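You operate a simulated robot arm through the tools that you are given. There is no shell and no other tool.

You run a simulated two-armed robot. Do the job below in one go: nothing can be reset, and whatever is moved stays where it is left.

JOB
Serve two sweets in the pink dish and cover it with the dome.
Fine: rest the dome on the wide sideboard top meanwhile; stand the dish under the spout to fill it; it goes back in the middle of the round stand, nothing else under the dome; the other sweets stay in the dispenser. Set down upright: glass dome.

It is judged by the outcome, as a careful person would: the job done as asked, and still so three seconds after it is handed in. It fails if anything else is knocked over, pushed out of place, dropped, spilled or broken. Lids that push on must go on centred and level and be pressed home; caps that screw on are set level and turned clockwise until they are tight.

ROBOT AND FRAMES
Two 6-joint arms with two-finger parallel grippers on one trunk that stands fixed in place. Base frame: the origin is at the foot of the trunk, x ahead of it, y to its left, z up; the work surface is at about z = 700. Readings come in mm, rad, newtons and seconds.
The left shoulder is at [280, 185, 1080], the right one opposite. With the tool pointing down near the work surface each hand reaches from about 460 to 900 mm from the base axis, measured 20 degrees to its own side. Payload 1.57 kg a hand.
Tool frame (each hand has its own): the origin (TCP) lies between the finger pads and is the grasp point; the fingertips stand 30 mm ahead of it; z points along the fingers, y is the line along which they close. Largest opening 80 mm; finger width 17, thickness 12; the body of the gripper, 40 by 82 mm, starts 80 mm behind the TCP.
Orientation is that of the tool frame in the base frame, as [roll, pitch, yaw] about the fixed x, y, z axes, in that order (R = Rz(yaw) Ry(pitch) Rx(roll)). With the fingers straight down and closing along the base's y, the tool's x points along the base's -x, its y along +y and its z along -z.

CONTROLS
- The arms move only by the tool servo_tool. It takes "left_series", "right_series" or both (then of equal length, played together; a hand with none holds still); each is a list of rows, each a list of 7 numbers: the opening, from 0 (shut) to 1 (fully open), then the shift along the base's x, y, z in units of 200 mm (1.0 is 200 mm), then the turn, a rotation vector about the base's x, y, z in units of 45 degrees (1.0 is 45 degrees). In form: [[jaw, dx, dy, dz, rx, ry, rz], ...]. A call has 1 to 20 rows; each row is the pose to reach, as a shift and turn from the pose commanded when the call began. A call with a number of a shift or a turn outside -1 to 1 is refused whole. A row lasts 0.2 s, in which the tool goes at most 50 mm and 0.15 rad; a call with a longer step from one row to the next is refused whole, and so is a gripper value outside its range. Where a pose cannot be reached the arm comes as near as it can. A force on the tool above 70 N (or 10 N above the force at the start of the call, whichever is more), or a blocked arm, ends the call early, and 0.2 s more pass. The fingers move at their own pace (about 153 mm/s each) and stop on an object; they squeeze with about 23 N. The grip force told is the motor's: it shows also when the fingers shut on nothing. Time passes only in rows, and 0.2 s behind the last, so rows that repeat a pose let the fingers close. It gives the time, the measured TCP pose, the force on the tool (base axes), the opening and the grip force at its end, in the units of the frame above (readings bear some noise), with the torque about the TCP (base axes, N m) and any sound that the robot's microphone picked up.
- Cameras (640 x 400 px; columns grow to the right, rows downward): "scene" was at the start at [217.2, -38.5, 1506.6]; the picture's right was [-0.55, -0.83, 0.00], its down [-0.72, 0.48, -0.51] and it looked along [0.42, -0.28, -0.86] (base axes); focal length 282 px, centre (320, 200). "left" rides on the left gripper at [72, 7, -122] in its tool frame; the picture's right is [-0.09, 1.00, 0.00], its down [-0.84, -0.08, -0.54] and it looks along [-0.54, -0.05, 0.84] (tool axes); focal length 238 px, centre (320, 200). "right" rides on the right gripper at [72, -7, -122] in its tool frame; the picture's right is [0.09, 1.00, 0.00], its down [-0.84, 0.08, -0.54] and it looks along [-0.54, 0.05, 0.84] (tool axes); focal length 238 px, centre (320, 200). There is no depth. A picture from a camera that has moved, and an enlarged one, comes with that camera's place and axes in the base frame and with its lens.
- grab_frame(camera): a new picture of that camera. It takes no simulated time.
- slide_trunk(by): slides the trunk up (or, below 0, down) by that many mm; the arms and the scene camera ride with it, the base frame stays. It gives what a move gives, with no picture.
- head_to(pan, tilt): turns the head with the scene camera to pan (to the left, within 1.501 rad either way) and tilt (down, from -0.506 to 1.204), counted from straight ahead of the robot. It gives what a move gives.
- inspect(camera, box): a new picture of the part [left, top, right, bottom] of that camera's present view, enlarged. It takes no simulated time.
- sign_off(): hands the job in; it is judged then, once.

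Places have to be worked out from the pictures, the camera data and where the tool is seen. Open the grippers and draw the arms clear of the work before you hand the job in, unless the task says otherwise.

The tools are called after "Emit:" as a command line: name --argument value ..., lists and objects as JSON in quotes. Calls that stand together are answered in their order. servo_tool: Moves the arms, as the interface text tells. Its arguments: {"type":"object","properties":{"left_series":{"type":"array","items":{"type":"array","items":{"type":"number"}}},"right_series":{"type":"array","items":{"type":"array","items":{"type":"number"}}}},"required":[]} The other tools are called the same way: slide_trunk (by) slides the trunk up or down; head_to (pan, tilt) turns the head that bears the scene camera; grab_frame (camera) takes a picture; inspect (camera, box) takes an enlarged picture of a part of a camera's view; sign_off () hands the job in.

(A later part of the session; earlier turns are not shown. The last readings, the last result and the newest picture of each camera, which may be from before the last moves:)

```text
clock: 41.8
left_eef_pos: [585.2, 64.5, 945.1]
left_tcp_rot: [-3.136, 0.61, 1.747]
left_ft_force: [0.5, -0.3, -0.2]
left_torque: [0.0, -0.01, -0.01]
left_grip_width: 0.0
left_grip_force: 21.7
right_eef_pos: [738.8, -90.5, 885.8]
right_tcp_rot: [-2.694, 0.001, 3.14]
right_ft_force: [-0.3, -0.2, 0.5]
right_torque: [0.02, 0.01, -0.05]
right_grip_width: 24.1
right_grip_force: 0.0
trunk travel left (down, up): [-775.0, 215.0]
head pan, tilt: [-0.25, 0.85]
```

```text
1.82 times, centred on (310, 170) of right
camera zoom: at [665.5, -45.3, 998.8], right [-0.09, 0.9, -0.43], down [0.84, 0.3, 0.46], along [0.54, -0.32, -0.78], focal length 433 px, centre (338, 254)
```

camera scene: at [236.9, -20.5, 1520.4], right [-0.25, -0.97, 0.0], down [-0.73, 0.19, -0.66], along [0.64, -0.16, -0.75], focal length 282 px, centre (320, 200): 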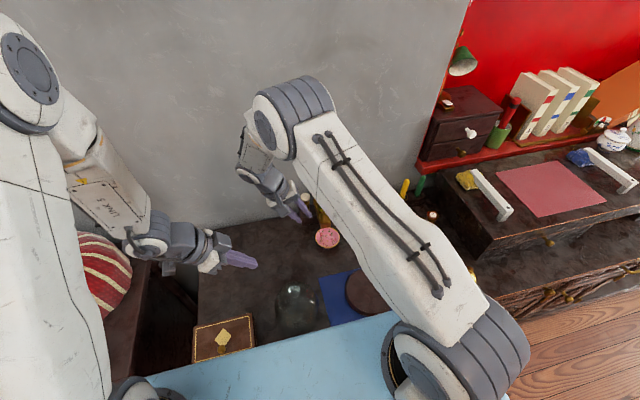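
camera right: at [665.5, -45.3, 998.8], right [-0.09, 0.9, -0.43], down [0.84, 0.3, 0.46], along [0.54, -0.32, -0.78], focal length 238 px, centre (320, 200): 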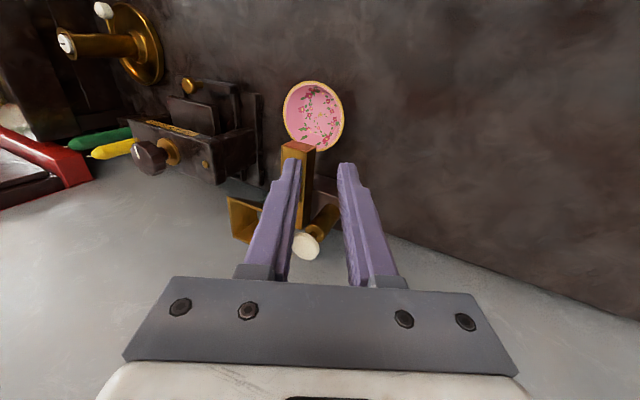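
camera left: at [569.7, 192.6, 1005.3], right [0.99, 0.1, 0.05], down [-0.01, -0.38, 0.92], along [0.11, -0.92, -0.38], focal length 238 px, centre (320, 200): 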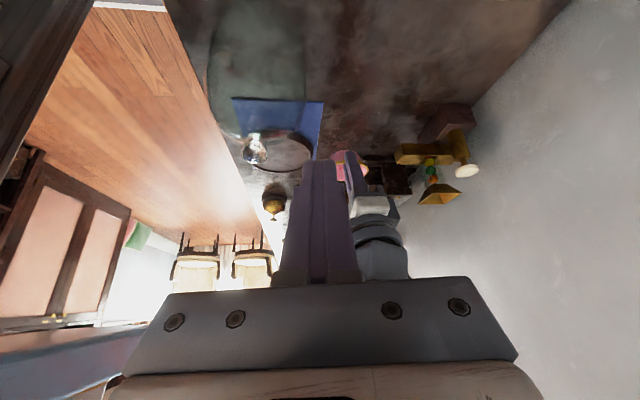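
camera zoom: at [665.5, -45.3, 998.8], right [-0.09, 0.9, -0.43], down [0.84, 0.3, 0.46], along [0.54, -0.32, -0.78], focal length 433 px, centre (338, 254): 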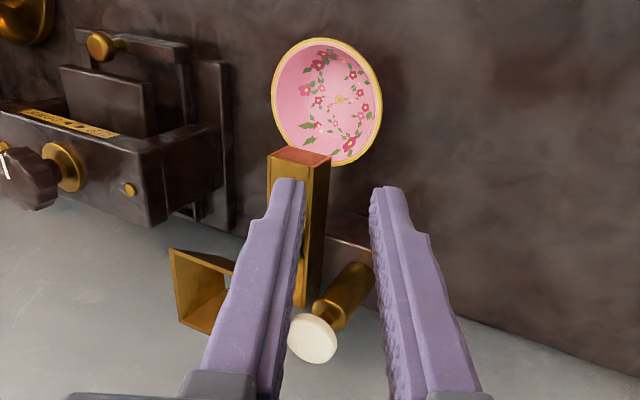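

The bowl centre is at (739, -175), centred under the spout. The white push knob is at about (853, -128), top z ≈ 828; I close the right gripper, bring it upright and move above the knob.

Emit:
servo_tool --right_series '[[0, 0, 0, 0.15, 0.18, 0, 0], [0, 0, 0, 0.3, 0.37, 0, 0], [0, 0, 0, 0.38, 0.53, 0, 0], [0, 0.1, -0.03, 0.38, 0.567, 0, 0], [0, 0.3, -0.09, 0.38, 0.567, 0, 0], [0, 0.5, -0.15, 0.38, 0.567, 0, 0], [0, 0.575, -0.175, 0.38, 0.567, 0, 0], [0, 0.575, -0.175, 0.38, 0.567, 0, 0]]'

Emit:
grab_frame --camera "right"

Emit:
inspect --camera "left" --box '[380, 90, 520, 260]'

Emit:
grab_frame --camera "scene"

```text
clock: 43.6
left_eef_pos: [584.9, 65.0, 945.1]
left_tcp_rot: [-3.134, 0.609, 1.748]
left_ft_force: [-0.2, -0.4, -1.1]
left_torque: [-0.02, 0.01, 0.03]
left_grip_width: 0.1
left_grip_force: 21.9
right_eef_pos: [852.3, -125.3, 960.2]
right_tcp_rot: [3.14, 0.001, 3.141]
right_ft_force: [0.3, -0.5, -0.5]
right_torque: [0.01, 0.01, -0.03]
right_grip_width: 0.0
right_grip_force: 20.8
trunk travel left (down, up): [-775.0, 215.0]
head pan, tilt: [-0.25, 0.85]
```

```text
taken
camera right: at [780.7, -133.2, 1083.4], right [-0.09, 1.0, 0.0], down [0.84, 0.08, 0.54], along [0.54, 0.05, -0.84], focal length 238 px, centre (320, 200)
```

right: 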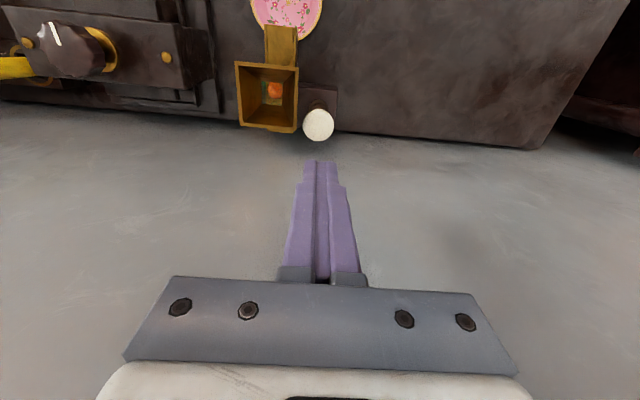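

```text
2.35 times, centred on (450, 175) of left
camera zoom: at [570.1, 192.5, 1005.2], right [0.99, 0.1, 0.05], down [-0.01, -0.38, 0.92], along [0.11, -0.92, -0.38], focal length 561 px, centre (14, 259)
```

zoom: 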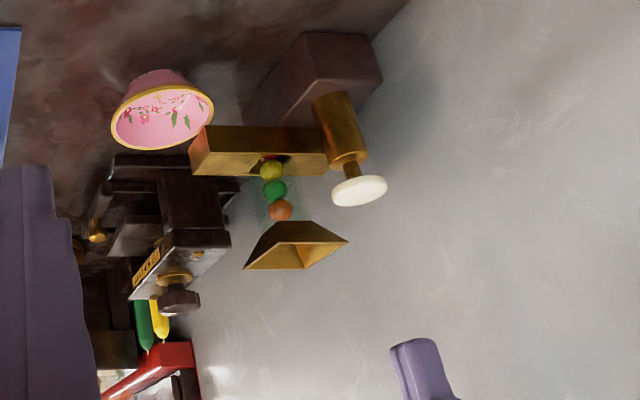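

```text
taken
camera scene: at [237.2, -20.5, 1520.4], right [-0.25, -0.97, 0.0], down [-0.73, 0.19, -0.66], along [0.64, -0.16, -0.75], focal length 282 px, centre (320, 200)
```

scene: 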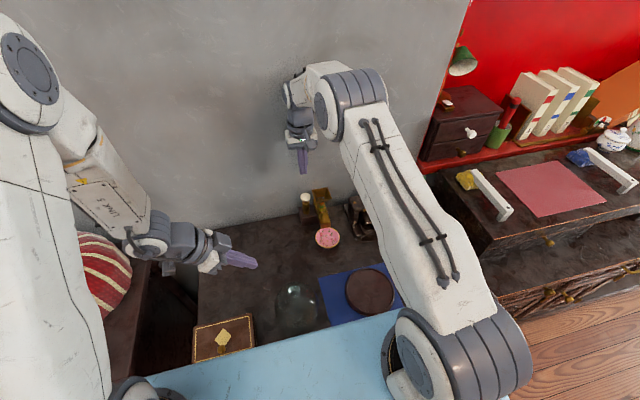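

The hand is above the knob (850, -129) with the hopper edge at y ≈ -148, so the closed fingers clear it. I descend to just above the knob.

Emit:
servo_tool --right_series '[[0, -0.005, 0, -0.15, 0, 0, 0], [0, -0.01, 0, -0.3, 0, 0, 0], [0, -0.01, 0, -0.42, 0, 0, 0], [0, -0.01, 0, -0.475, 0, 0, 0], [0, -0.01, 0, -0.475, 0, 0, 0]]'

Emit:
inspect --camera "left" --box '[400, 90, 520, 240]'

Emit:
inspect --camera "right" --box '[220, 60, 420, 260]'

Emit:
inspect --camera "scene" --box '[280, 170, 360, 260]'

```text
clock: 44.8
left_eef_pos: [586.1, 64.8, 945.1]
left_tcp_rot: [-3.135, 0.609, 1.747]
left_ft_force: [-0.1, -0.1, 0.3]
left_torque: [0.01, 0.01, -0.02]
left_grip_width: 0.1
left_grip_force: 21.1
right_eef_pos: [851.5, -125.6, 862.6]
right_tcp_rot: [-3.141, 0.0, 3.141]
right_ft_force: [-0.3, -0.9, 0.9]
right_torque: [-0.01, 0.02, 0.01]
right_grip_width: 0.0
right_grip_force: 21.5
trunk travel left (down, up): [-775.0, 215.0]
head pan, tilt: [-0.25, 0.85]
```

```text
2.67 times, centred on (460, 165) of left
camera zoom: at [570.0, 192.6, 1005.2], right [0.99, 0.1, 0.05], down [-0.01, -0.38, 0.92], along [0.11, -0.92, -0.38], focal length 636 px, centre (-53, 293)
```

zoom: 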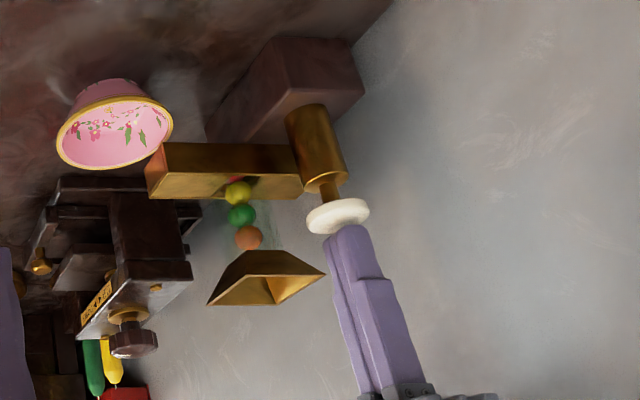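

```text
2.00 times, centred on (320, 160) of right
camera zoom: at [778.7, -133.1, 986.9], right [-0.09, 1.0, 0.0], down [0.84, 0.08, 0.54], along [0.54, 0.05, -0.84], focal length 477 px, centre (320, 280)
```

zoom: 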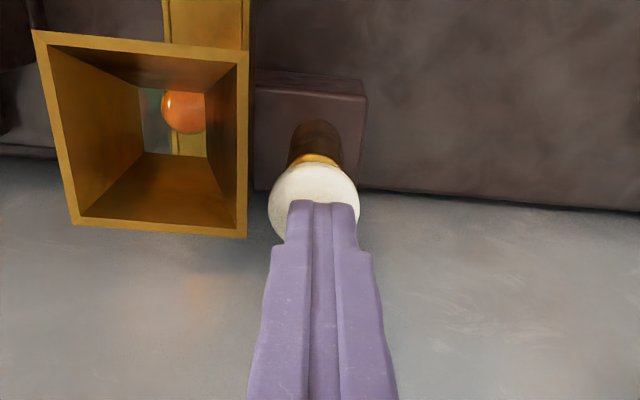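

```text
4.44 times, centred on (320, 215) of scene
camera zoom: at [237.1, -20.5, 1520.4], right [-0.25, -0.97, 0.0], down [-0.73, 0.19, -0.66], along [0.64, -0.16, -0.75], focal length 1253 px, centre (320, 133)
```

zoom: 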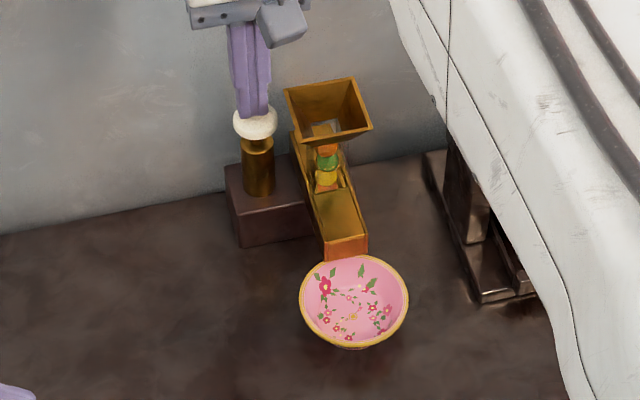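

The fingertips are right above the knob and everything is clear. I press down gently in small steps and read the force and any sound.

Emit:
servo_tool --right_series '[[0, 0, 0, -0.02, 0, 0, 0], [0, 0, 0, -0.04, 0, 0, 0], [0, 0, 0, -0.06, 0, 0, 0]]'

Emit:
inspect --camera "scene" --box '[280, 170, 360, 260]'

```text
clock: 45.6
left_eef_pos: [584.6, 64.7, 944.9]
left_tcp_rot: [-3.136, 0.609, 1.747]
left_ft_force: [-0.5, -1.0, -0.4]
left_torque: [-0.04, 0.02, 0.0]
left_grip_width: 0.0
left_grip_force: 21.3
right_eef_pos: [850.6, -124.6, 853.9]
right_tcp_rot: [-3.14, 0.001, -3.141]
right_ft_force: [-0.2, -0.6, 2.2]
right_torque: [-0.01, 0.01, -0.01]
right_grip_width: 0.1
right_grip_force: 20.6
trunk travel left (down, up): [-775.0, 215.0]
head pan, tilt: [-0.25, 0.85]
```

```text
4.44 times, centred on (320, 215) of scene
camera zoom: at [236.9, -20.5, 1520.4], right [-0.25, -0.97, 0.0], down [-0.73, 0.19, -0.66], along [0.64, -0.16, -0.75], focal length 1253 px, centre (320, 133)
```

zoom: 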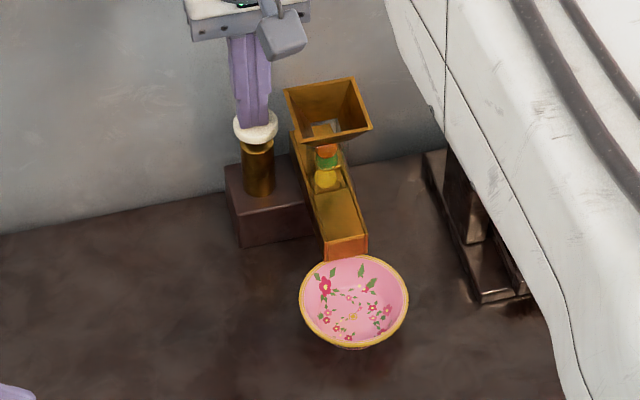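

The knob begins to yield (2.2 N). I press further, 6 mm more.

Emit:
servo_tool --right_series '[[0, 0, 0, -0.015, 0, 0, 0], [0, 0, 0, -0.03, 0, 0, 0]]'

Emit:
inspect --camera "scene" --box '[280, 170, 360, 260]'

```text
clock: 46.2
left_eef_pos: [585.1, 64.1, 945.7]
left_tcp_rot: [-3.135, 0.61, 1.748]
left_ft_force: [0.2, -0.6, -0.5]
left_torque: [-0.03, 0.01, 0.01]
left_grip_width: 0.0
left_grip_force: 21.1
right_eef_pos: [850.9, -126.0, 847.9]
right_tcp_rot: [3.141, 0.0, 3.141]
right_ft_force: [-0.2, -1.5, 3.0]
right_torque: [-0.05, 0.05, -0.05]
right_grip_width: 0.0
right_grip_force: 21.0
trunk travel left (down, up): [-775.0, 215.0]
head pan, tilt: [-0.25, 0.85]
heard: click
```

```text
4.44 times, centred on (320, 215) of scene
camera zoom: at [236.9, -20.5, 1520.4], right [-0.25, -0.97, 0.0], down [-0.73, 0.19, -0.66], along [0.64, -0.16, -0.75], focal length 1253 px, centre (320, 133)
```

zoom: 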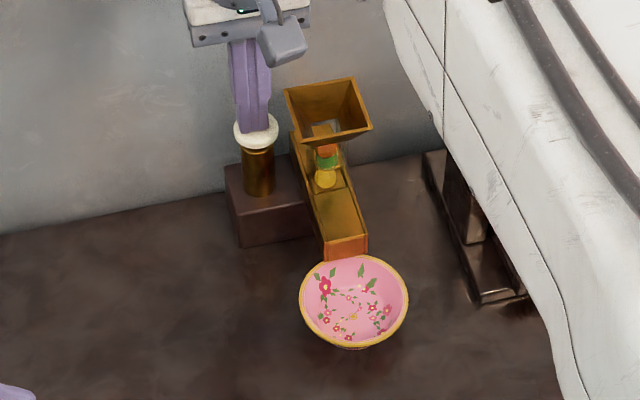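

A click was heard, but no sweet is visible yet. I hold still for a moment and look again.

Emit:
servo_tool --right_series '[[0, 0, 0, 0, 0, 0, 0], [0, 0, 0, 0, 0, 0, 0]]'

Emit:
inspect --camera "scene" --box '[290, 190, 350, 260]'

Emit:
inspect --camera "left" --box '[400, 90, 520, 240]'

```text
clock: 46.8
left_eef_pos: [586.0, 64.4, 945.8]
left_tcp_rot: [-3.134, 0.609, 1.748]
left_ft_force: [0.1, -0.4, -0.4]
left_torque: [-0.03, 0.0, -0.02]
left_grip_width: 0.0
left_grip_force: 21.0
right_eef_pos: [851.4, -124.3, 847.6]
right_tcp_rot: [3.141, 0.004, 3.141]
right_ft_force: [-0.3, -0.9, 2.9]
right_torque: [-0.05, 0.01, 0.02]
right_grip_width: 0.0
right_grip_force: 20.9
trunk travel left (down, up): [-775.0, 215.0]
head pan, tilt: [-0.25, 0.85]
```

```text
5.71 times, centred on (320, 225) of scene
camera zoom: at [236.9, -20.5, 1520.4], right [-0.25, -0.97, 0.0], down [-0.73, 0.19, -0.66], along [0.64, -0.16, -0.75], focal length 1611 px, centre (320, 57)
```

zoom: 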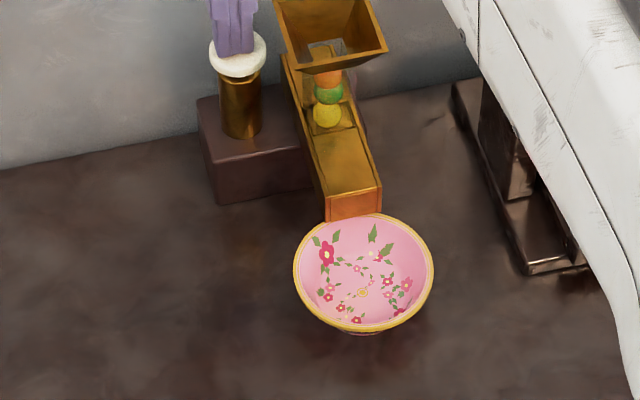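

```text
2.67 times, centred on (460, 165) of left
camera zoom: at [569.9, 192.5, 1005.3], right [0.99, 0.1, 0.05], down [-0.01, -0.38, 0.92], along [0.11, -0.92, -0.38], focal length 636 px, centre (-53, 293)
```

zoom: 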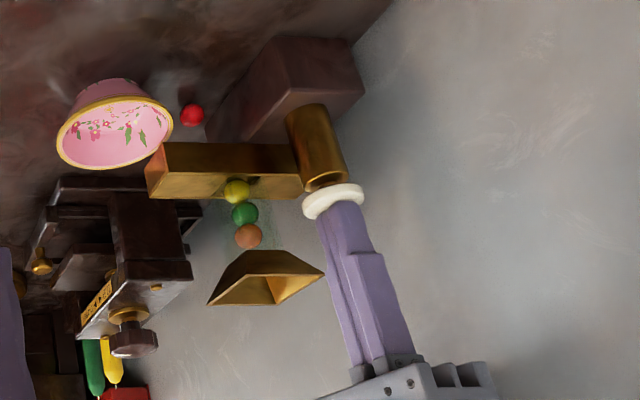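

A red sweet has dropped straight down beneath the chute onto the table near (807, -179) — it exits through the underside, not the front edge. I hold still and see whether it is rolling.

Emit:
servo_tool --right_series '[[0, 0, 0, 0, 0, 0, 0]]'

Emit:
inspect --camera "left" --box '[410, 100, 470, 170]'

Emit:
inspect --camera "scene" --box '[300, 190, 340, 240]'

```text
clock: 47.2
left_eef_pos: [585.8, 63.8, 945.7]
left_tcp_rot: [-3.135, 0.608, 1.749]
left_ft_force: [-0.3, -0.7, -0.4]
left_torque: [0.01, -0.02, -0.01]
left_grip_width: 0.1
left_grip_force: 21.6
right_eef_pos: [850.7, -124.4, 849.1]
right_tcp_rot: [-3.141, 0.001, -3.141]
right_ft_force: [-0.6, -0.9, 1.6]
right_torque: [-0.03, 0.0, 0.02]
right_grip_width: 0.0
right_grip_force: 21.3
trunk travel left (down, up): [-775.0, 215.0]
head pan, tilt: [-0.25, 0.85]
```

```text
5.71 times, centred on (440, 135) of left
camera zoom: at [569.9, 192.5, 1005.3], right [0.99, 0.1, 0.05], down [-0.01, -0.38, 0.92], along [0.11, -0.92, -0.38], focal length 1362 px, centre (-366, 571)
```

zoom: 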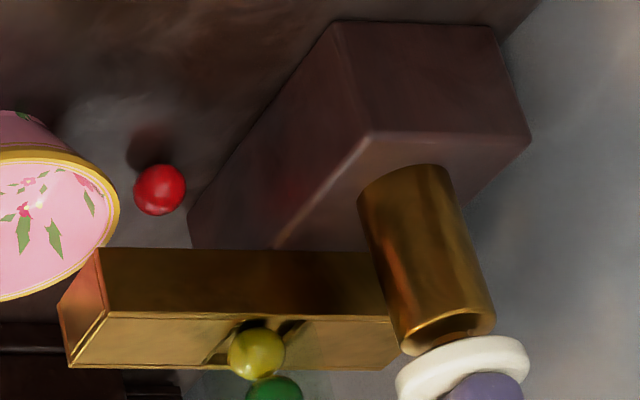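

```text
8.00 times, centred on (320, 215) of scene
camera zoom: at [237.0, -20.5, 1520.4], right [-0.25, -0.97, 0.0], down [-0.73, 0.19, -0.66], along [0.64, -0.16, -0.75], focal length 2256 px, centre (320, 80)
```

zoom: 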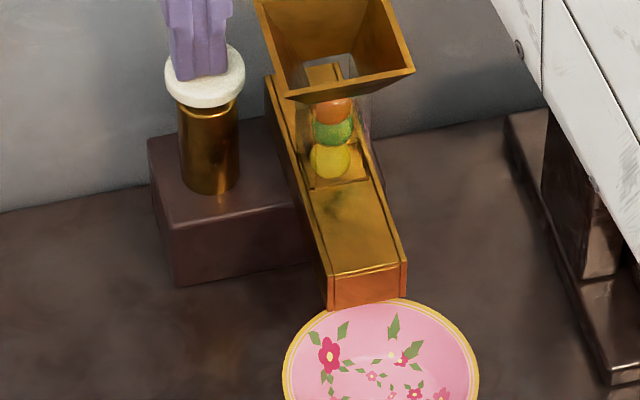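

The red sweet rests at about (807, -179) on the table under the chute. Before doing anything else I keep the knob held and bring the left camera low to see the underside and find the true outlet.

Emit:
servo_tool --left_series '[[0, 0.1, 0, -0.1, 0, 0, 0], [0, 0.25, 0, -0.2, 0, 0, 0], [0, 0.4, 0, -0.3, 0, 0, 0], [0, 0.5, -0.1, -0.4, 0, 0, 0], [0, 0.6, -0.15, -0.5, -0.15, -0.03, 0], [0, 0.65, -0.2, -0.6, -0.3, -0.05, 0], [0, 0.65, -0.2, -0.6, -0.3, -0.05, 0]]'

Emit:
grab_frame --camera "left"

```text
clock: 48.8
left_eef_pos: [713.6, 24.6, 828.0]
left_tcp_rot: [-3.138, 0.852, 1.748]
left_ft_force: [0.0, -0.2, 0.2]
left_torque: [-0.02, 0.02, 0.01]
left_grip_width: 0.5
left_grip_force: 21.1
right_eef_pos: [850.7, -124.1, 848.2]
right_tcp_rot: [-3.142, 0.0, 3.141]
right_ft_force: [0.5, 0.0, 2.9]
right_torque: [-0.03, 0.0, 0.0]
right_grip_width: 0.1
right_grip_force: 21.4
trunk travel left (down, up): [-775.0, 215.0]
head pan, tilt: [-0.25, 0.85]
```

```text
taken
camera left: at [696.0, 163.0, 853.9], right [0.99, 0.11, 0.07], down [-0.05, -0.15, 0.99], along [0.12, -0.98, -0.15], focal length 238 px, centre (320, 200)
```

left: 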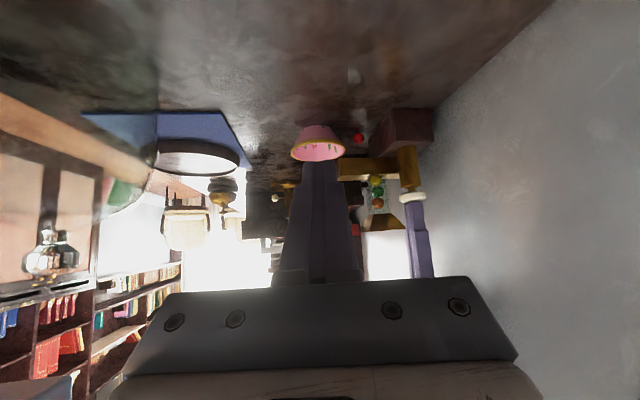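

The left camera moves as expected. I lower it further and pitch it to a nearly horizontal low view under the chute.

Emit:
servo_tool --left_series '[[0, -0.03, -0.05, -0.15, -0.1, -0.02, 0], [0, -0.06, -0.1, -0.3, -0.2, -0.035, 0], [0, -0.1, -0.15, -0.42, -0.289, -0.051, 0], [0, -0.1, -0.15, -0.5, -0.289, -0.051, 0], [0, -0.1, -0.15, -0.5, -0.289, -0.051, 0]]'

Emit:
grab_frame --camera "left"

Emit:
inspect --camera "left" --box '[340, 120, 460, 270]'

```text
clock: 50.0
left_eef_pos: [703.6, -5.6, 723.5]
left_tcp_rot: [-3.127, 1.08, 1.753]
left_ft_force: [0.1, -0.1, 0.3]
left_torque: [0.03, 0.0, 0.03]
left_grip_width: 0.0
left_grip_force: 21.3
left hand out of reach, approached as far as the arm can: row 2, 3, 4, 5
right_eef_pos: [851.2, -124.7, 848.7]
right_tcp_rot: [3.141, 0.0, 3.14]
right_ft_force: [-0.3, 1.4, 2.4]
right_torque: [0.02, 0.05, -0.02]
right_grip_width: 0.0
right_grip_force: 21.1
trunk travel left (down, up): [-775.0, 215.0]
head pan, tilt: [-0.25, 0.85]
```

```text
taken
camera left: at [686.5, 135.6, 719.0], right [0.99, 0.13, 0.07], down [-0.08, 0.07, 0.99], along [0.12, -0.99, 0.08], focal length 238 px, centre (320, 200)
```

left: 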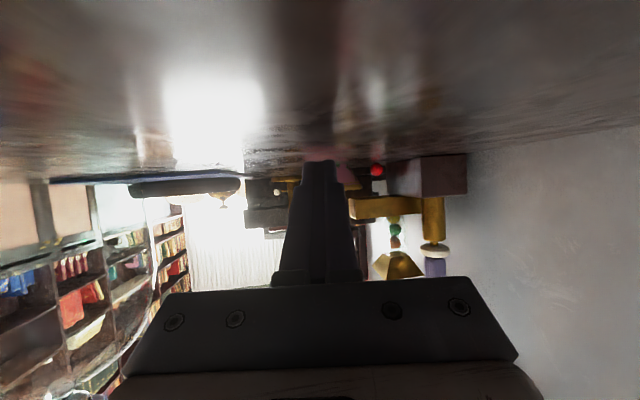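

```text
2.67 times, centred on (400, 195) of left
camera zoom: at [686.5, 135.6, 719.0], right [0.99, 0.13, 0.07], down [-0.08, 0.07, 0.99], along [0.12, -0.99, 0.08], focal length 636 px, centre (107, 213)
```

zoom: 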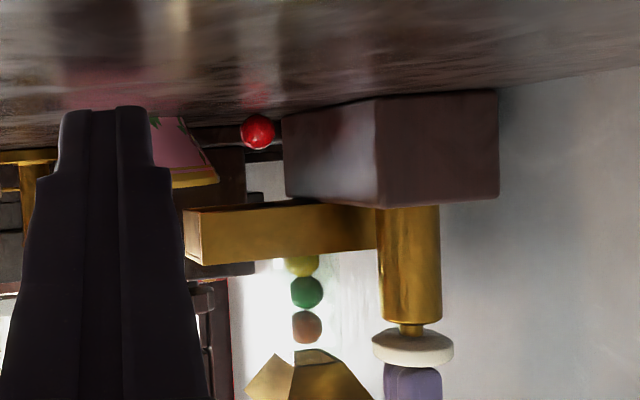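

I zoom in on the chute underside from this low view.

Emit:
inspect --camera "left" --box '[360, 160, 430, 225]'

Emit:
inspect --camera "scene" --box '[308, 190, 332, 220]'

```text
6.15 times, centred on (395, 192) of left
camera zoom: at [686.5, 135.6, 719.0], right [0.99, 0.13, 0.07], down [-0.08, 0.07, 0.99], along [0.12, -0.99, 0.08], focal length 1467 px, centre (-142, 246)
```

zoom: 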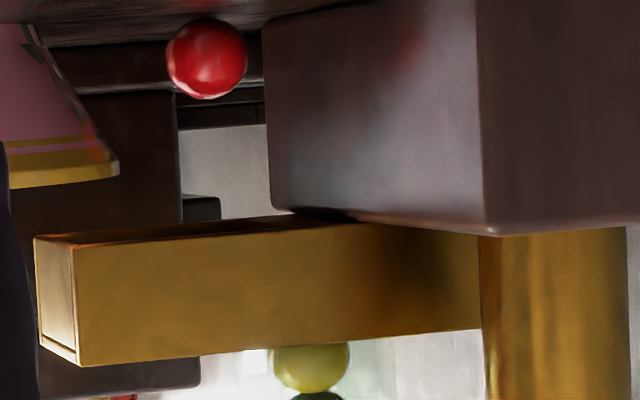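

```text
13.33 times, centred on (320, 205) of scene
camera zoom: at [237.0, -20.4, 1520.4], right [-0.25, -0.97, 0.0], down [-0.73, 0.19, -0.66], along [0.64, -0.16, -0.75], focal length 3759 px, centre (320, 133)
```

zoom: 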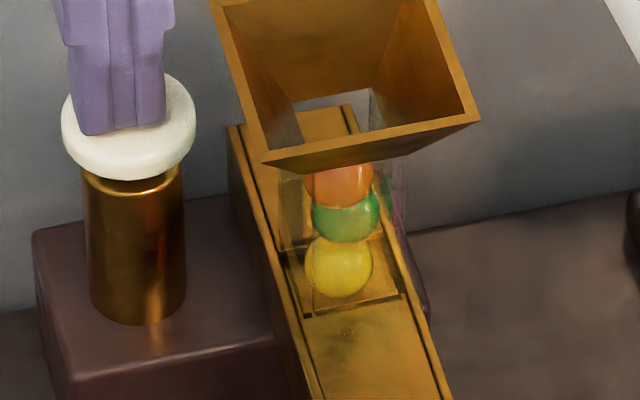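

The low view shows the chute's front is closed and its underside is open between roughly x = 770 and 805, so sweets drop straight down there; the bowl must stand at about x = 785. The red sweet will have to be picked up by hand. First I release the knob slowly and see that nothing else drops.

Emit:
servo_tool --right_series '[[0, 0, 0, 0.03, 0, 0, 0], [0, 0, 0, 0.06, 0, 0, 0], [0, 0, 0, 0.1, 0, 0, 0], [0, 0, 0, 0.2, 0, 0, 0], [0, 0, 0, 0.2, 0, 0, 0]]'

Emit:
inspect --camera "left" --box '[340, 120, 460, 270]'

```text
clock: 51.2
left_eef_pos: [703.7, -4.7, 724.7]
left_tcp_rot: [-3.127, 1.08, 1.755]
left_ft_force: [0.3, 0.7, 0.3]
left_torque: [0.03, 0.0, 0.01]
left_grip_width: 0.3
left_grip_force: 21.1
right_eef_pos: [850.2, -125.9, 887.9]
right_tcp_rot: [3.14, 0.0, -3.141]
right_ft_force: [-0.4, -0.2, 0.5]
right_torque: [-0.01, -0.01, 0.04]
right_grip_width: 0.0
right_grip_force: 21.3
trunk travel left (down, up): [-775.0, 215.0]
head pan, tilt: [-0.25, 0.85]
```

```text
2.67 times, centred on (400, 195) of left
camera zoom: at [686.6, 135.6, 719.3], right [0.99, 0.13, 0.07], down [-0.08, 0.07, 0.99], along [0.12, -0.99, 0.08], focal length 636 px, centre (107, 213)
```

zoom: 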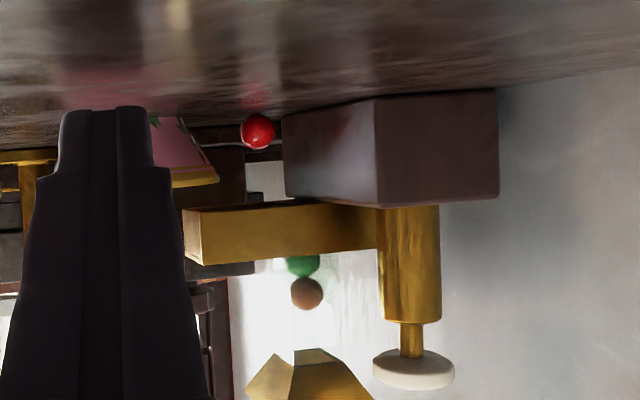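

Releasing the knob let the stack settle one step (next sweet loaded) and nothing fell. Now I back the left hand off a little and bring the right hand, tilted again, above the bowl's left wall to move it out of the way.

Emit:
servo_tool --left_series '[[0, 0, 0.05, 0.05, 0, 0, 0], [0, 0, 0.1, 0.1, 0, 0, 0], [0, 0, 0.15, 0.15, 0, 0, 0], [0, 0, 0.2, 0.2, 0, 0, 0], [0, 0, 0.25, 0.25, 0, 0, 0], [0, 0, 0.3, 0.3, 0, 0, 0], [0, 0, 0.3, 0.3, 0, 0, 0], [0, 0, 0.3, 0.3, 0, 0, 0], [0, 0, 0.3, 0.3, 0, 0, 0]]' --right_series '[[0, 0, 0, 0.2, 0, 0, 0], [0, 0, 0, 0.365, 0, 0, 0], [0, -0.2, 0.06, 0.365, 0, 0, 0], [0, -0.4, 0.12, 0.365, -0.1, 0, 0], [0.15, -0.565, 0.175, 0.365, -0.28, 0, 0], [0.3, -0.565, 0.175, 0.365, -0.46, 0, 0], [0.3, -0.565, 0.175, 0.25, -0.568, 0, 0], [0.3, -0.565, 0.175, 0.05, -0.568, 0, 0], [0.3, -0.565, 0.175, -0.015, -0.568, 0, 0]]'

Emit:
grab_frame --camera "right"

Emit:
grab_frame --camera "left"

```text
clock: 53.2
left_eef_pos: [706.5, 54.3, 786.0]
left_tcp_rot: [-3.127, 1.081, 1.753]
left_ft_force: [0.3, 0.3, 0.1]
left_torque: [-0.02, 0.02, -0.01]
left_grip_width: 0.0
left_grip_force: 21.4
left hand out of reach, approached as far as the arm can: row 3
right_eef_pos: [736.3, -88.9, 883.8]
right_tcp_rot: [-2.696, 0.002, 3.142]
right_ft_force: [-0.4, 0.2, 0.6]
right_torque: [0.02, -0.01, 0.02]
right_grip_width: 24.2
right_grip_force: 0.1
trunk travel left (down, up): [-775.0, 215.0]
head pan, tilt: [-0.25, 0.85]
```

```text
taken
camera right: at [664.5, -44.5, 998.5], right [-0.09, 0.9, -0.43], down [0.84, 0.3, 0.46], along [0.54, -0.32, -0.78], focal length 238 px, centre (320, 200)
```

right: 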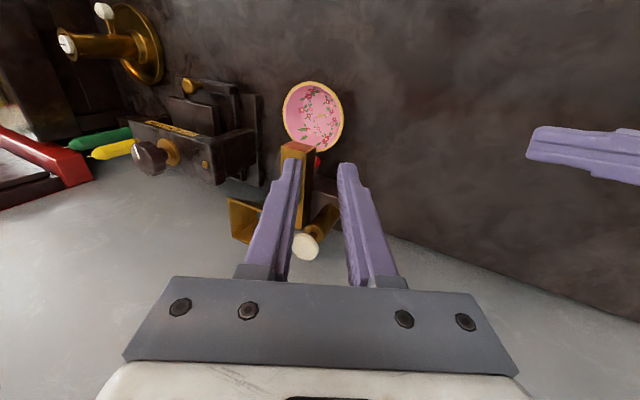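

```text
taken
camera left: at [687.9, 194.6, 780.8], right [0.99, 0.13, 0.08], down [-0.08, 0.07, 0.99], along [0.12, -0.99, 0.08], focal length 238 px, centre (320, 200)
```

left: 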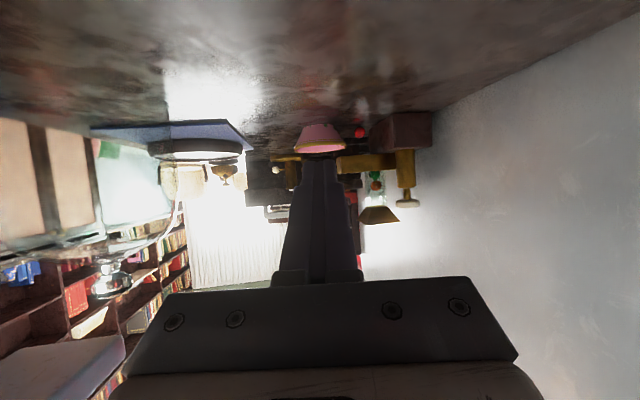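

The bowl is unmoved. I descend along the same path I left by and close on its wall again.

Emit:
servo_tool --right_series '[[0.3, 0, 0, -0.2, 0, 0, 0], [0.3, 0, -0.06, -0.4, 0, 0, 0], [0.3, 0, -0.12, -0.53, 0, 0, 0], [0.3, 0, -0.16, -0.615, 0, 0, 0], [0.3, 0, -0.18, -0.657, 0, 0, 0], [0.3, 0, -0.2, -0.695, 0, 0, 0], [0.3, 0, -0.2, -0.695, 0, 0, 0], [0, 0, -0.2, -0.695, 0, 0, 0], [0, 0, -0.2, -0.695, 0, 0, 0], [0, 0, -0.2, -0.695, 0, 0, 0]]'

Emit:
inspect --camera "right" --box '[200, 60, 400, 220]'

Emit:
inspect --camera "scene" --box '[290, 180, 370, 260]'

```text
clock: 55.4
left_eef_pos: [706.0, 54.0, 786.2]
left_tcp_rot: [-3.129, 1.08, 1.753]
left_ft_force: [-0.3, 0.2, 0.9]
left_torque: [0.0, -0.01, -0.01]
left_grip_width: 0.0
left_grip_force: 20.7
right_eef_pos: [739.9, -129.1, 745.4]
right_tcp_rot: [-2.697, -0.002, -3.141]
right_ft_force: [0.9, -2.0, 2.0]
right_torque: [-0.15, -0.03, 0.02]
right_grip_width: 6.4
right_grip_force: 22.8
trunk travel left (down, up): [-775.0, 215.0]
head pan, tilt: [-0.25, 0.85]
```

```text
2.50 times, centred on (300, 140) of right
camera zoom: at [666.4, -83.7, 859.7], right [-0.09, 0.9, -0.43], down [0.84, 0.3, 0.46], along [0.54, -0.32, -0.78], focal length 596 px, centre (370, 350)
```

zoom: 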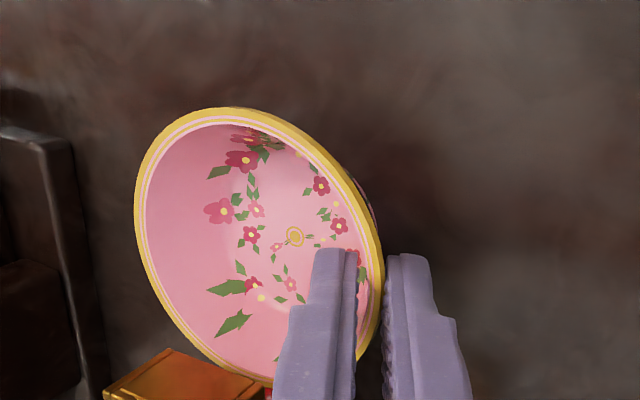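

```text
5.00 times, centred on (330, 220) of scene
camera zoom: at [237.0, -20.5, 1520.4], right [-0.25, -0.97, 0.0], down [-0.73, 0.19, -0.66], along [0.64, -0.16, -0.75], focal length 1410 px, centre (270, 100)
```

zoom: 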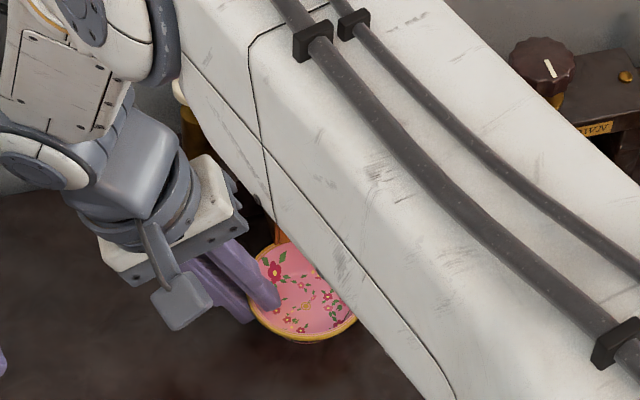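

The bowl is held again. I slide it out from under the chute, lift it and carry it to free table near (650, -330).

Emit:
servo_tool --right_series '[[0, 0, 0, 0.02, 0, 0, 0], [0, -0.05, 0, 0.03, 0, 0, 0], [0, -0.13, 0, 0.03, 0, 0, 0], [0, -0.2, 0, 0.03, 0, 0, 0], [0, -0.24, 0, 0.12, 0, 0, 0], [0, -0.26, 0, 0.25, 0, 0, 0], [0, -0.28, -0.08, 0.35, 0, 0, 0], [0, -0.32, -0.2, 0.35, 0, 0, 0], [0, -0.36, -0.34, 0.35, 0, 0, 0], [0, -0.4, -0.48, 0.35, 0, 0, 0], [0, -0.43, -0.62, 0.35, 0, 0, 0], [0, -0.44, -0.73, 0.35, 0, 0, 0], [0, -0.44, -0.775, 0.35, 0, 0, 0], [0, -0.44, -0.775, 0.25, 0, 0, 0], [0, -0.44, -0.775, 0.12, 0, 0, 0], [0, -0.44, -0.775, 0.05, 0, 0, 0], [0, -0.44, -0.775, 0.02, 0, 0, 0], [0, -0.44, -0.775, 0.02, 0, 0, 0]]'

Emit:
grab_frame --camera "right"

Emit:
grab_frame --camera "left"

Emit:
grab_frame --camera "scene"

```text
clock: 59.2
left_eef_pos: [705.9, 54.9, 786.0]
left_tcp_rot: [-3.129, 1.079, 1.752]
left_ft_force: [0.9, -0.2, -0.5]
left_torque: [0.01, 0.0, 0.04]
left_grip_width: 0.1
left_grip_force: 21.5
right_eef_pos: [649.7, -286.0, 750.6]
right_tcp_rot: [-2.695, 0.001, -3.141]
right_ft_force: [-0.1, -0.3, -0.9]
right_torque: [0.01, -0.02, 0.02]
right_grip_width: 6.5
right_grip_force: 23.1
trunk travel left (down, up): [-775.0, 215.0]
head pan, tilt: [-0.25, 0.85]
```

```text
taken
camera right: at [577.3, -240.4, 864.7], right [-0.09, 0.9, -0.43], down [0.84, 0.3, 0.46], along [0.54, -0.32, -0.78], focal length 238 px, centre (320, 200)
```

right: 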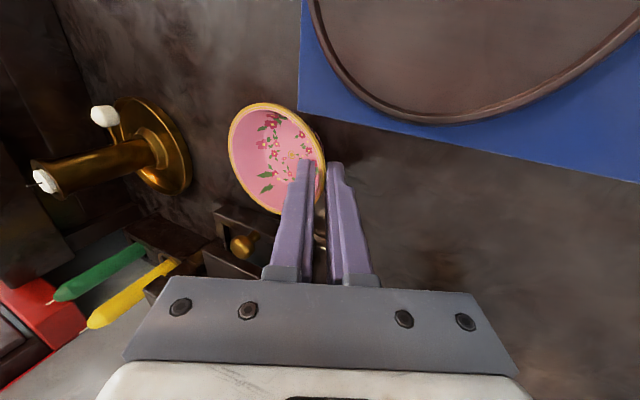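

```text
taken
camera left: at [687.9, 194.4, 780.8], right [0.99, 0.13, 0.08], down [-0.08, 0.07, 0.99], along [0.12, -0.99, 0.08], focal length 238 px, centre (320, 200)
```

left: 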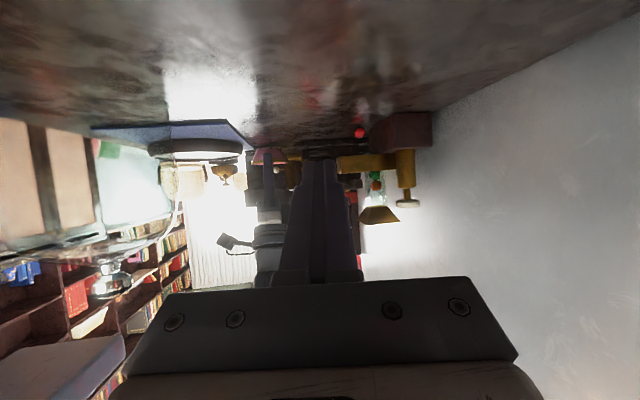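

```text
taken
camera scene: at [237.1, -20.5, 1520.4], right [-0.25, -0.97, 0.0], down [-0.73, 0.19, -0.66], along [0.64, -0.16, -0.75], focal length 282 px, centre (320, 200)
```

scene: 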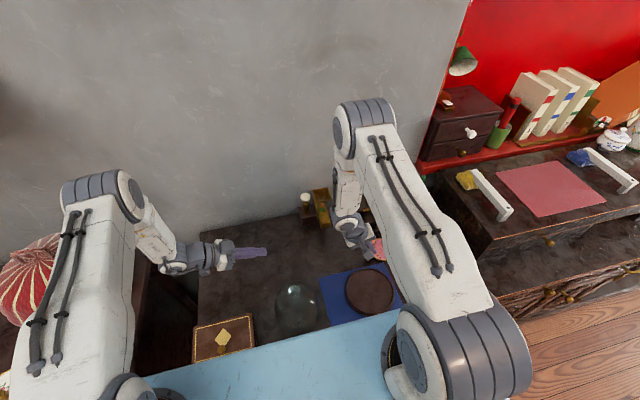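

The bowl is just above the table, but its base is close to the cloth corner at (618, -331). I shift 12 mm to +x and set it down.

Emit:
servo_tool --right_series '[[0, 0.03, 0, 0, 0, 0, 0], [0, 0.06, 0, 0, 0, 0, 0], [0, 0.06, 0, -0.01, 0, 0, 0], [0, 0.06, 0, -0.02, 0, 0, 0], [0, 0.06, 0, -0.02, 0, 0, 0]]'

```text
clock: 60.4
left_eef_pos: [704.9, 54.4, 785.6]
left_tcp_rot: [-3.129, 1.08, 1.752]
left_ft_force: [0.0, 0.0, 0.6]
left_torque: [0.03, 0.01, 0.04]
left_grip_width: 0.0
left_grip_force: 21.3
right_eef_pos: [662.2, -285.5, 746.0]
right_tcp_rot: [-2.695, -0.002, -3.141]
right_ft_force: [-0.7, 0.7, 2.4]
right_torque: [-0.1, 0.05, -0.04]
right_grip_width: 6.3
right_grip_force: 23.3
trunk travel left (down, up): [-775.0, 215.0]
head pan, tilt: [-0.25, 0.85]
```

Light contact is reached. I release and retreat upward.

Emit:
servo_tool --right_series '[[0.15, 0, 0, 0, 0, 0, 0], [0.3, 0, 0, 0, 0, 0, 0], [0.3, 0, 0, 0, 0, 0, 0], [0.3, 0, 0.02, 0.045, 0, 0, 0], [0.3, 0, 0.06, 0.13, 0, 0, 0], [0.3, 0, 0.14, 0.3, 0, 0, 0], [0.3, 0, 0.14, 0.5, 0, 0, 0], [0.3, 0, 0.14, 0.7, 0.18, 0, 0], [0.3, 0, 0.14, 0.9, 0.36, 0, 0], [0.3, 0, 0.14, 0.9, 0.54, 0, 0], [0.3, 0, 0.14, 0.9, 0.568, 0, 0]]'

Emit:
grab_frame --camera "right"

Emit:
grab_frame --camera "scene"

```text
clock: 62.8
left_eef_pos: [704.6, 53.8, 786.4]
left_tcp_rot: [-3.129, 1.08, 1.752]
left_ft_force: [0.1, -0.2, 0.0]
left_torque: [0.02, 0.0, 0.02]
left_grip_width: 0.0
left_grip_force: 21.8
right_eef_pos: [662.2, -256.2, 925.8]
right_tcp_rot: [3.14, 0.002, 3.141]
right_ft_force: [0.8, -0.8, -0.1]
right_torque: [0.0, 0.01, -0.01]
right_grip_width: 24.0
right_grip_force: 0.0
trunk travel left (down, up): [-775.0, 215.0]
head pan, tilt: [-0.25, 0.85]
```

```text
taken
camera right: at [589.1, -264.9, 1049.2], right [-0.09, 1.0, 0.0], down [0.84, 0.08, 0.54], along [0.54, 0.05, -0.84], focal length 238 px, centre (320, 200)
```

right: 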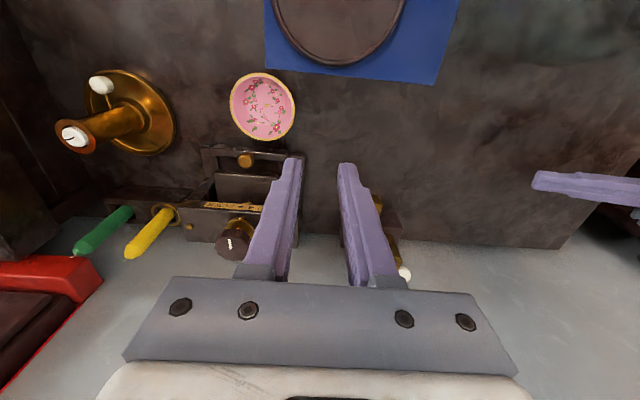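

```text
taken
camera scene: at [237.1, -20.6, 1520.4], right [-0.25, -0.97, 0.0], down [-0.73, 0.19, -0.66], along [0.64, -0.16, -0.75], focal length 282 px, centre (320, 200)
```

scene: 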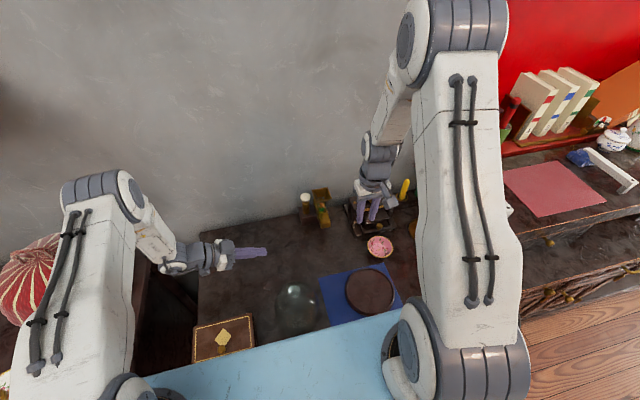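

The bowl stands safely aside. To fetch the sweet from under the chute I need a nearly horizontal forward reach with the wrist camera on top, so I test whether the right wrist can be turned 180°, starting up high in free space.

Emit:
servo_tool --right_series '[[0.3, -0.05, 0.05, 0.1, 0, 0, 0.15], [0.3, -0.1, 0.1, 0.2, 0, 0, 0.3], [0.3, -0.15, 0.15, 0.3, 0, 0, 0.47], [0.3, -0.2, 0.2, 0.37, 0, 0, 0.64], [0.3, -0.25, 0.25, 0.37, 0, 0, 0.81], [0.3, -0.3, 0.28, 0.37, 0, 0, 0.98], [0.3, -0.3, 0.28, 0.37, 0, 0, 1.0]]'

Emit:
servo_tool --right_series '[[0.3, 0, 0, 0, 0, 0, 0.17], [0.3, 0, 0, 0, 0, 0, 0.34], [0.3, 0, 0, 0, 0, 0, 0.51], [0.3, 0, 0, 0, 0, 0, 0.68], [0.3, 0, 0, 0, 0, 0, 0.85], [0.3, 0, 0, 0, 0, 0, 1.0]]'

Emit:
servo_tool --right_series '[[0.3, 0, 0, 0, 0, 0, 0.17], [0.3, 0, 0, 0, 0, 0, 0.34], [0.3, 0, 0, 0, 0, 0, 0.51], [0.3, 0, 0, 0, 0, 0, 0.68], [0.3, 0, 0, 0, 0, 0, 0.85], [0.3, 0, 0, 0, 0, 0, 1.0]]'

```text
clock: 64.4
left_eef_pos: [705.5, 53.7, 787.0]
left_tcp_rot: [-3.13, 1.08, 1.753]
left_ft_force: [-0.7, 0.1, 0.3]
left_torque: [0.01, 0.0, 0.02]
left_grip_width: 0.0
left_grip_force: 20.8
right_eef_pos: [602.2, -200.7, 999.1]
right_tcp_rot: [-3.141, 0.0, -2.354]
right_ft_force: [-0.4, 0.1, 0.2]
right_torque: [0.0, 0.01, 0.02]
right_grip_width: 24.0
right_grip_force: 0.0
trunk travel left (down, up): [-775.0, 215.0]
head pan, tilt: [-0.25, 0.85]
```

```text
clock: 65.8
left_eef_pos: [706.0, 53.9, 785.1]
left_tcp_rot: [-3.131, 1.079, 1.753]
left_ft_force: [0.3, -0.6, 1.4]
left_torque: [0.0, 0.01, 0.0]
left_grip_width: 0.1
left_grip_force: 21.6
right_eef_pos: [602.1, -202.0, 999.5]
right_tcp_rot: [3.141, 0.001, -1.569]
right_ft_force: [0.3, -0.5, -0.9]
right_torque: [-0.02, 0.02, -0.01]
right_grip_width: 23.8
right_grip_force: 0.1
trunk travel left (down, up): [-775.0, 215.0]
head pan, tilt: [-0.25, 0.85]
```

```text
clock: 67.2
left_eef_pos: [706.1, 53.9, 785.3]
left_tcp_rot: [-3.13, 1.081, 1.753]
left_ft_force: [0.7, -0.5, -0.3]
left_torque: [0.0, 0.01, 0.02]
left_grip_width: 0.2
left_grip_force: 21.2
right_eef_pos: [601.8, -200.9, 1000.4]
right_tcp_rot: [-3.141, 0.001, -0.782]
right_ft_force: [0.7, 0.2, -0.4]
right_torque: [-0.03, 0.02, -0.01]
right_grip_width: 23.8
right_grip_force: 0.1
trunk travel left (down, up): [-775.0, 215.0]
head pan, tilt: [-0.25, 0.85]
```

The wrist turns freely so far (135°). I do the last 45°.

Emit:
servo_tool --right_series '[[0.3, 0, 0, 0, 0, 0, 0.17], [0.3, 0, 0, 0, 0, 0, 0.34], [0.3, 0, 0, 0, 0, 0, 0.51], [0.3, 0, 0, 0, 0, 0, 0.68], [0.3, 0, 0, 0, 0, 0, 0.85], [0.3, 0, 0, 0, 0, 0, 1.0]]'

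Emit:
grab_frame --camera "right"

Emit:
grab_frame --camera "scene"

```text
clock: 68.6
left_eef_pos: [705.8, 53.4, 786.0]
left_tcp_rot: [-3.13, 1.081, 1.753]
left_ft_force: [-0.5, 0.4, -0.3]
left_torque: [0.0, -0.04, 0.01]
left_grip_width: 0.2
left_grip_force: 20.5
right_eef_pos: [598.9, -178.7, 993.3]
right_tcp_rot: [3.108, -0.005, -0.011]
right_ft_force: [0.2, 0.5, -0.5]
right_torque: [0.01, 0.03, -0.02]
right_grip_width: 24.1
right_grip_force: 0.0
right hand out of reach, approached as far as the arm can: row 5, 6
trunk travel left (down, up): [-775.0, 215.0]
head pan, tilt: [-0.25, 0.85]
```

```text
taken
camera right: at [669.5, -169.8, 1117.4], right [0.08, -1.0, 0.03], down [-0.84, -0.05, 0.54], along [-0.54, -0.07, -0.84], focal length 238 px, centre (320, 200)
```

right: 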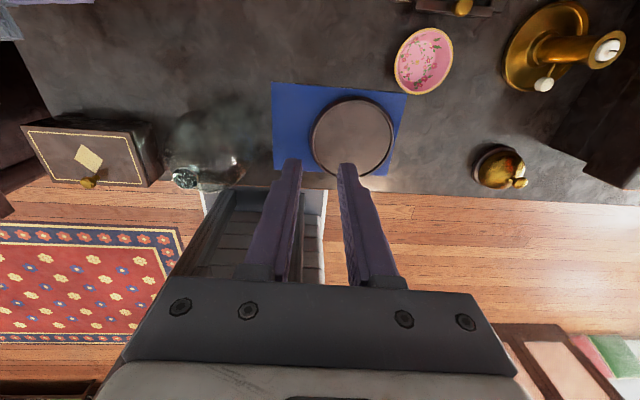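

```text
taken
camera scene: at [237.1, -20.6, 1520.4], right [-0.25, -0.97, 0.0], down [-0.73, 0.19, -0.66], along [0.64, -0.16, -0.75], focal length 282 px, centre (320, 200)
```

scene: 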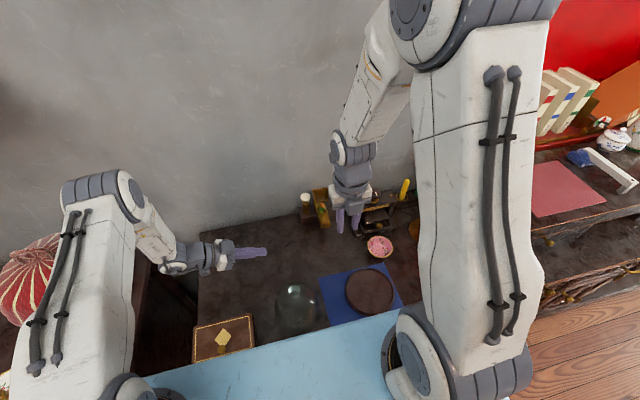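

The wrist only just reaches a full flip, but my approach will be at an angle anyway. I back the left hand off further and turn the right tool to a heading of about -38°, then start pitching it forward in free space to test reachability.

Emit:
servo_tool --left_series '[[0, 0, 0.1, 0, 0, 0, 0], [0, 0, 0.2, 0, 0, 0, 0], [0, 0, 0.3, 0, 0, 0, 0], [0, 0, 0.4, 0, 0, 0, 0], [0, 0, 0.4, 0, 0, 0, 0], [0, 0, 0.4, 0, 0, 0, 0]]' --right_series '[[0.3, 0.1, 0.0, 0, 0.043, 0, -0.17], [0.3, 0.2, 0.05, 0, 0.043, 0, -0.34], [0.3, 0.3, 0.1, 0, 0.043, 0, -0.51], [0.3, 0.4, 0.15, -0.1, 0.043, 0, -0.68], [0.3, 0.5, 0.2, -0.2, 0.043, 0, -0.844], [0.3, 0.5, 0.2, -0.2, 0.043, 0, -0.844]]'

Emit:
servo_tool --right_series '[[0.3, 0.05, 0, 0, -0.11, -0.14, 0], [0.3, 0.1, 0, -0.05, -0.22, -0.28, 0], [0.3, 0.15, 0, -0.1, -0.33, -0.42, 0], [0.3, 0.2, 0, -0.15, -0.44, -0.56, 0], [0.3, 0.25, 0, -0.2, -0.547, -0.7, 0], [0.3, 0.25, 0, -0.2, -0.547, -0.7, 0]]'

Emit:
grab_frame --camera "right"

Emit:
grab_frame --camera "scene"

```text
clock: 70.0
left_eef_pos: [703.7, 134.3, 784.9]
left_tcp_rot: [-3.137, 1.081, 1.746]
left_ft_force: [-0.8, -0.4, 0.0]
left_torque: [-0.02, 0.01, 0.0]
left_grip_width: 0.0
left_grip_force: 20.7
right_eef_pos: [699.5, -139.0, 953.8]
right_tcp_rot: [-3.111, 0.012, -0.666]
right_ft_force: [0.7, -0.3, 0.2]
right_torque: [0.01, -0.02, 0.02]
right_grip_width: 24.2
right_grip_force: 0.0
right hand out of reach, approached as far as the arm can: row 1
trunk travel left (down, up): [-775.0, 215.0]
head pan, tilt: [-0.25, 0.85]
```

```text
clock: 71.4
left_eef_pos: [702.8, 134.4, 785.4]
left_tcp_rot: [-3.139, 1.081, 1.747]
left_ft_force: [-1.2, 0.3, 0.4]
left_torque: [0.02, 0.0, -0.02]
left_grip_width: 0.0
left_grip_force: 21.9
right_eef_pos: [749.3, -138.7, 914.6]
right_tcp_rot: [-3.111, -0.689, -0.663]
right_ft_force: [-1.2, 0.0, 0.0]
right_torque: [0.0, -0.01, 0.0]
right_grip_width: 24.0
right_grip_force: 0.1
trunk travel left (down, up): [-775.0, 215.0]
head pan, tilt: [-0.25, 0.85]
```

```text
taken
camera right: at [733.4, -125.3, 1055.8], right [-0.54, -0.84, 0.03], down [-0.84, 0.53, -0.11], along [0.08, -0.09, -0.99], focal length 238 px, centre (320, 200)
```

right: 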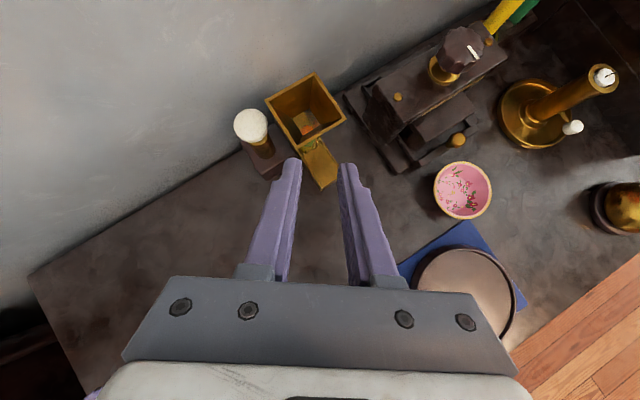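

```text
taken
camera scene: at [237.2, -20.4, 1520.3], right [-0.25, -0.97, 0.0], down [-0.73, 0.19, -0.66], along [0.64, -0.16, -0.75], focal length 282 px, centre (320, 200)
```

scene: 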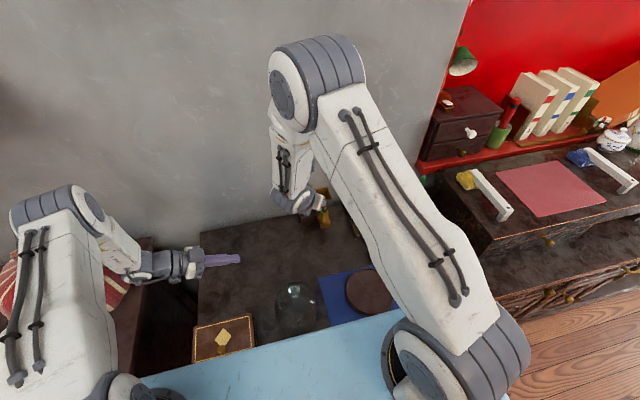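

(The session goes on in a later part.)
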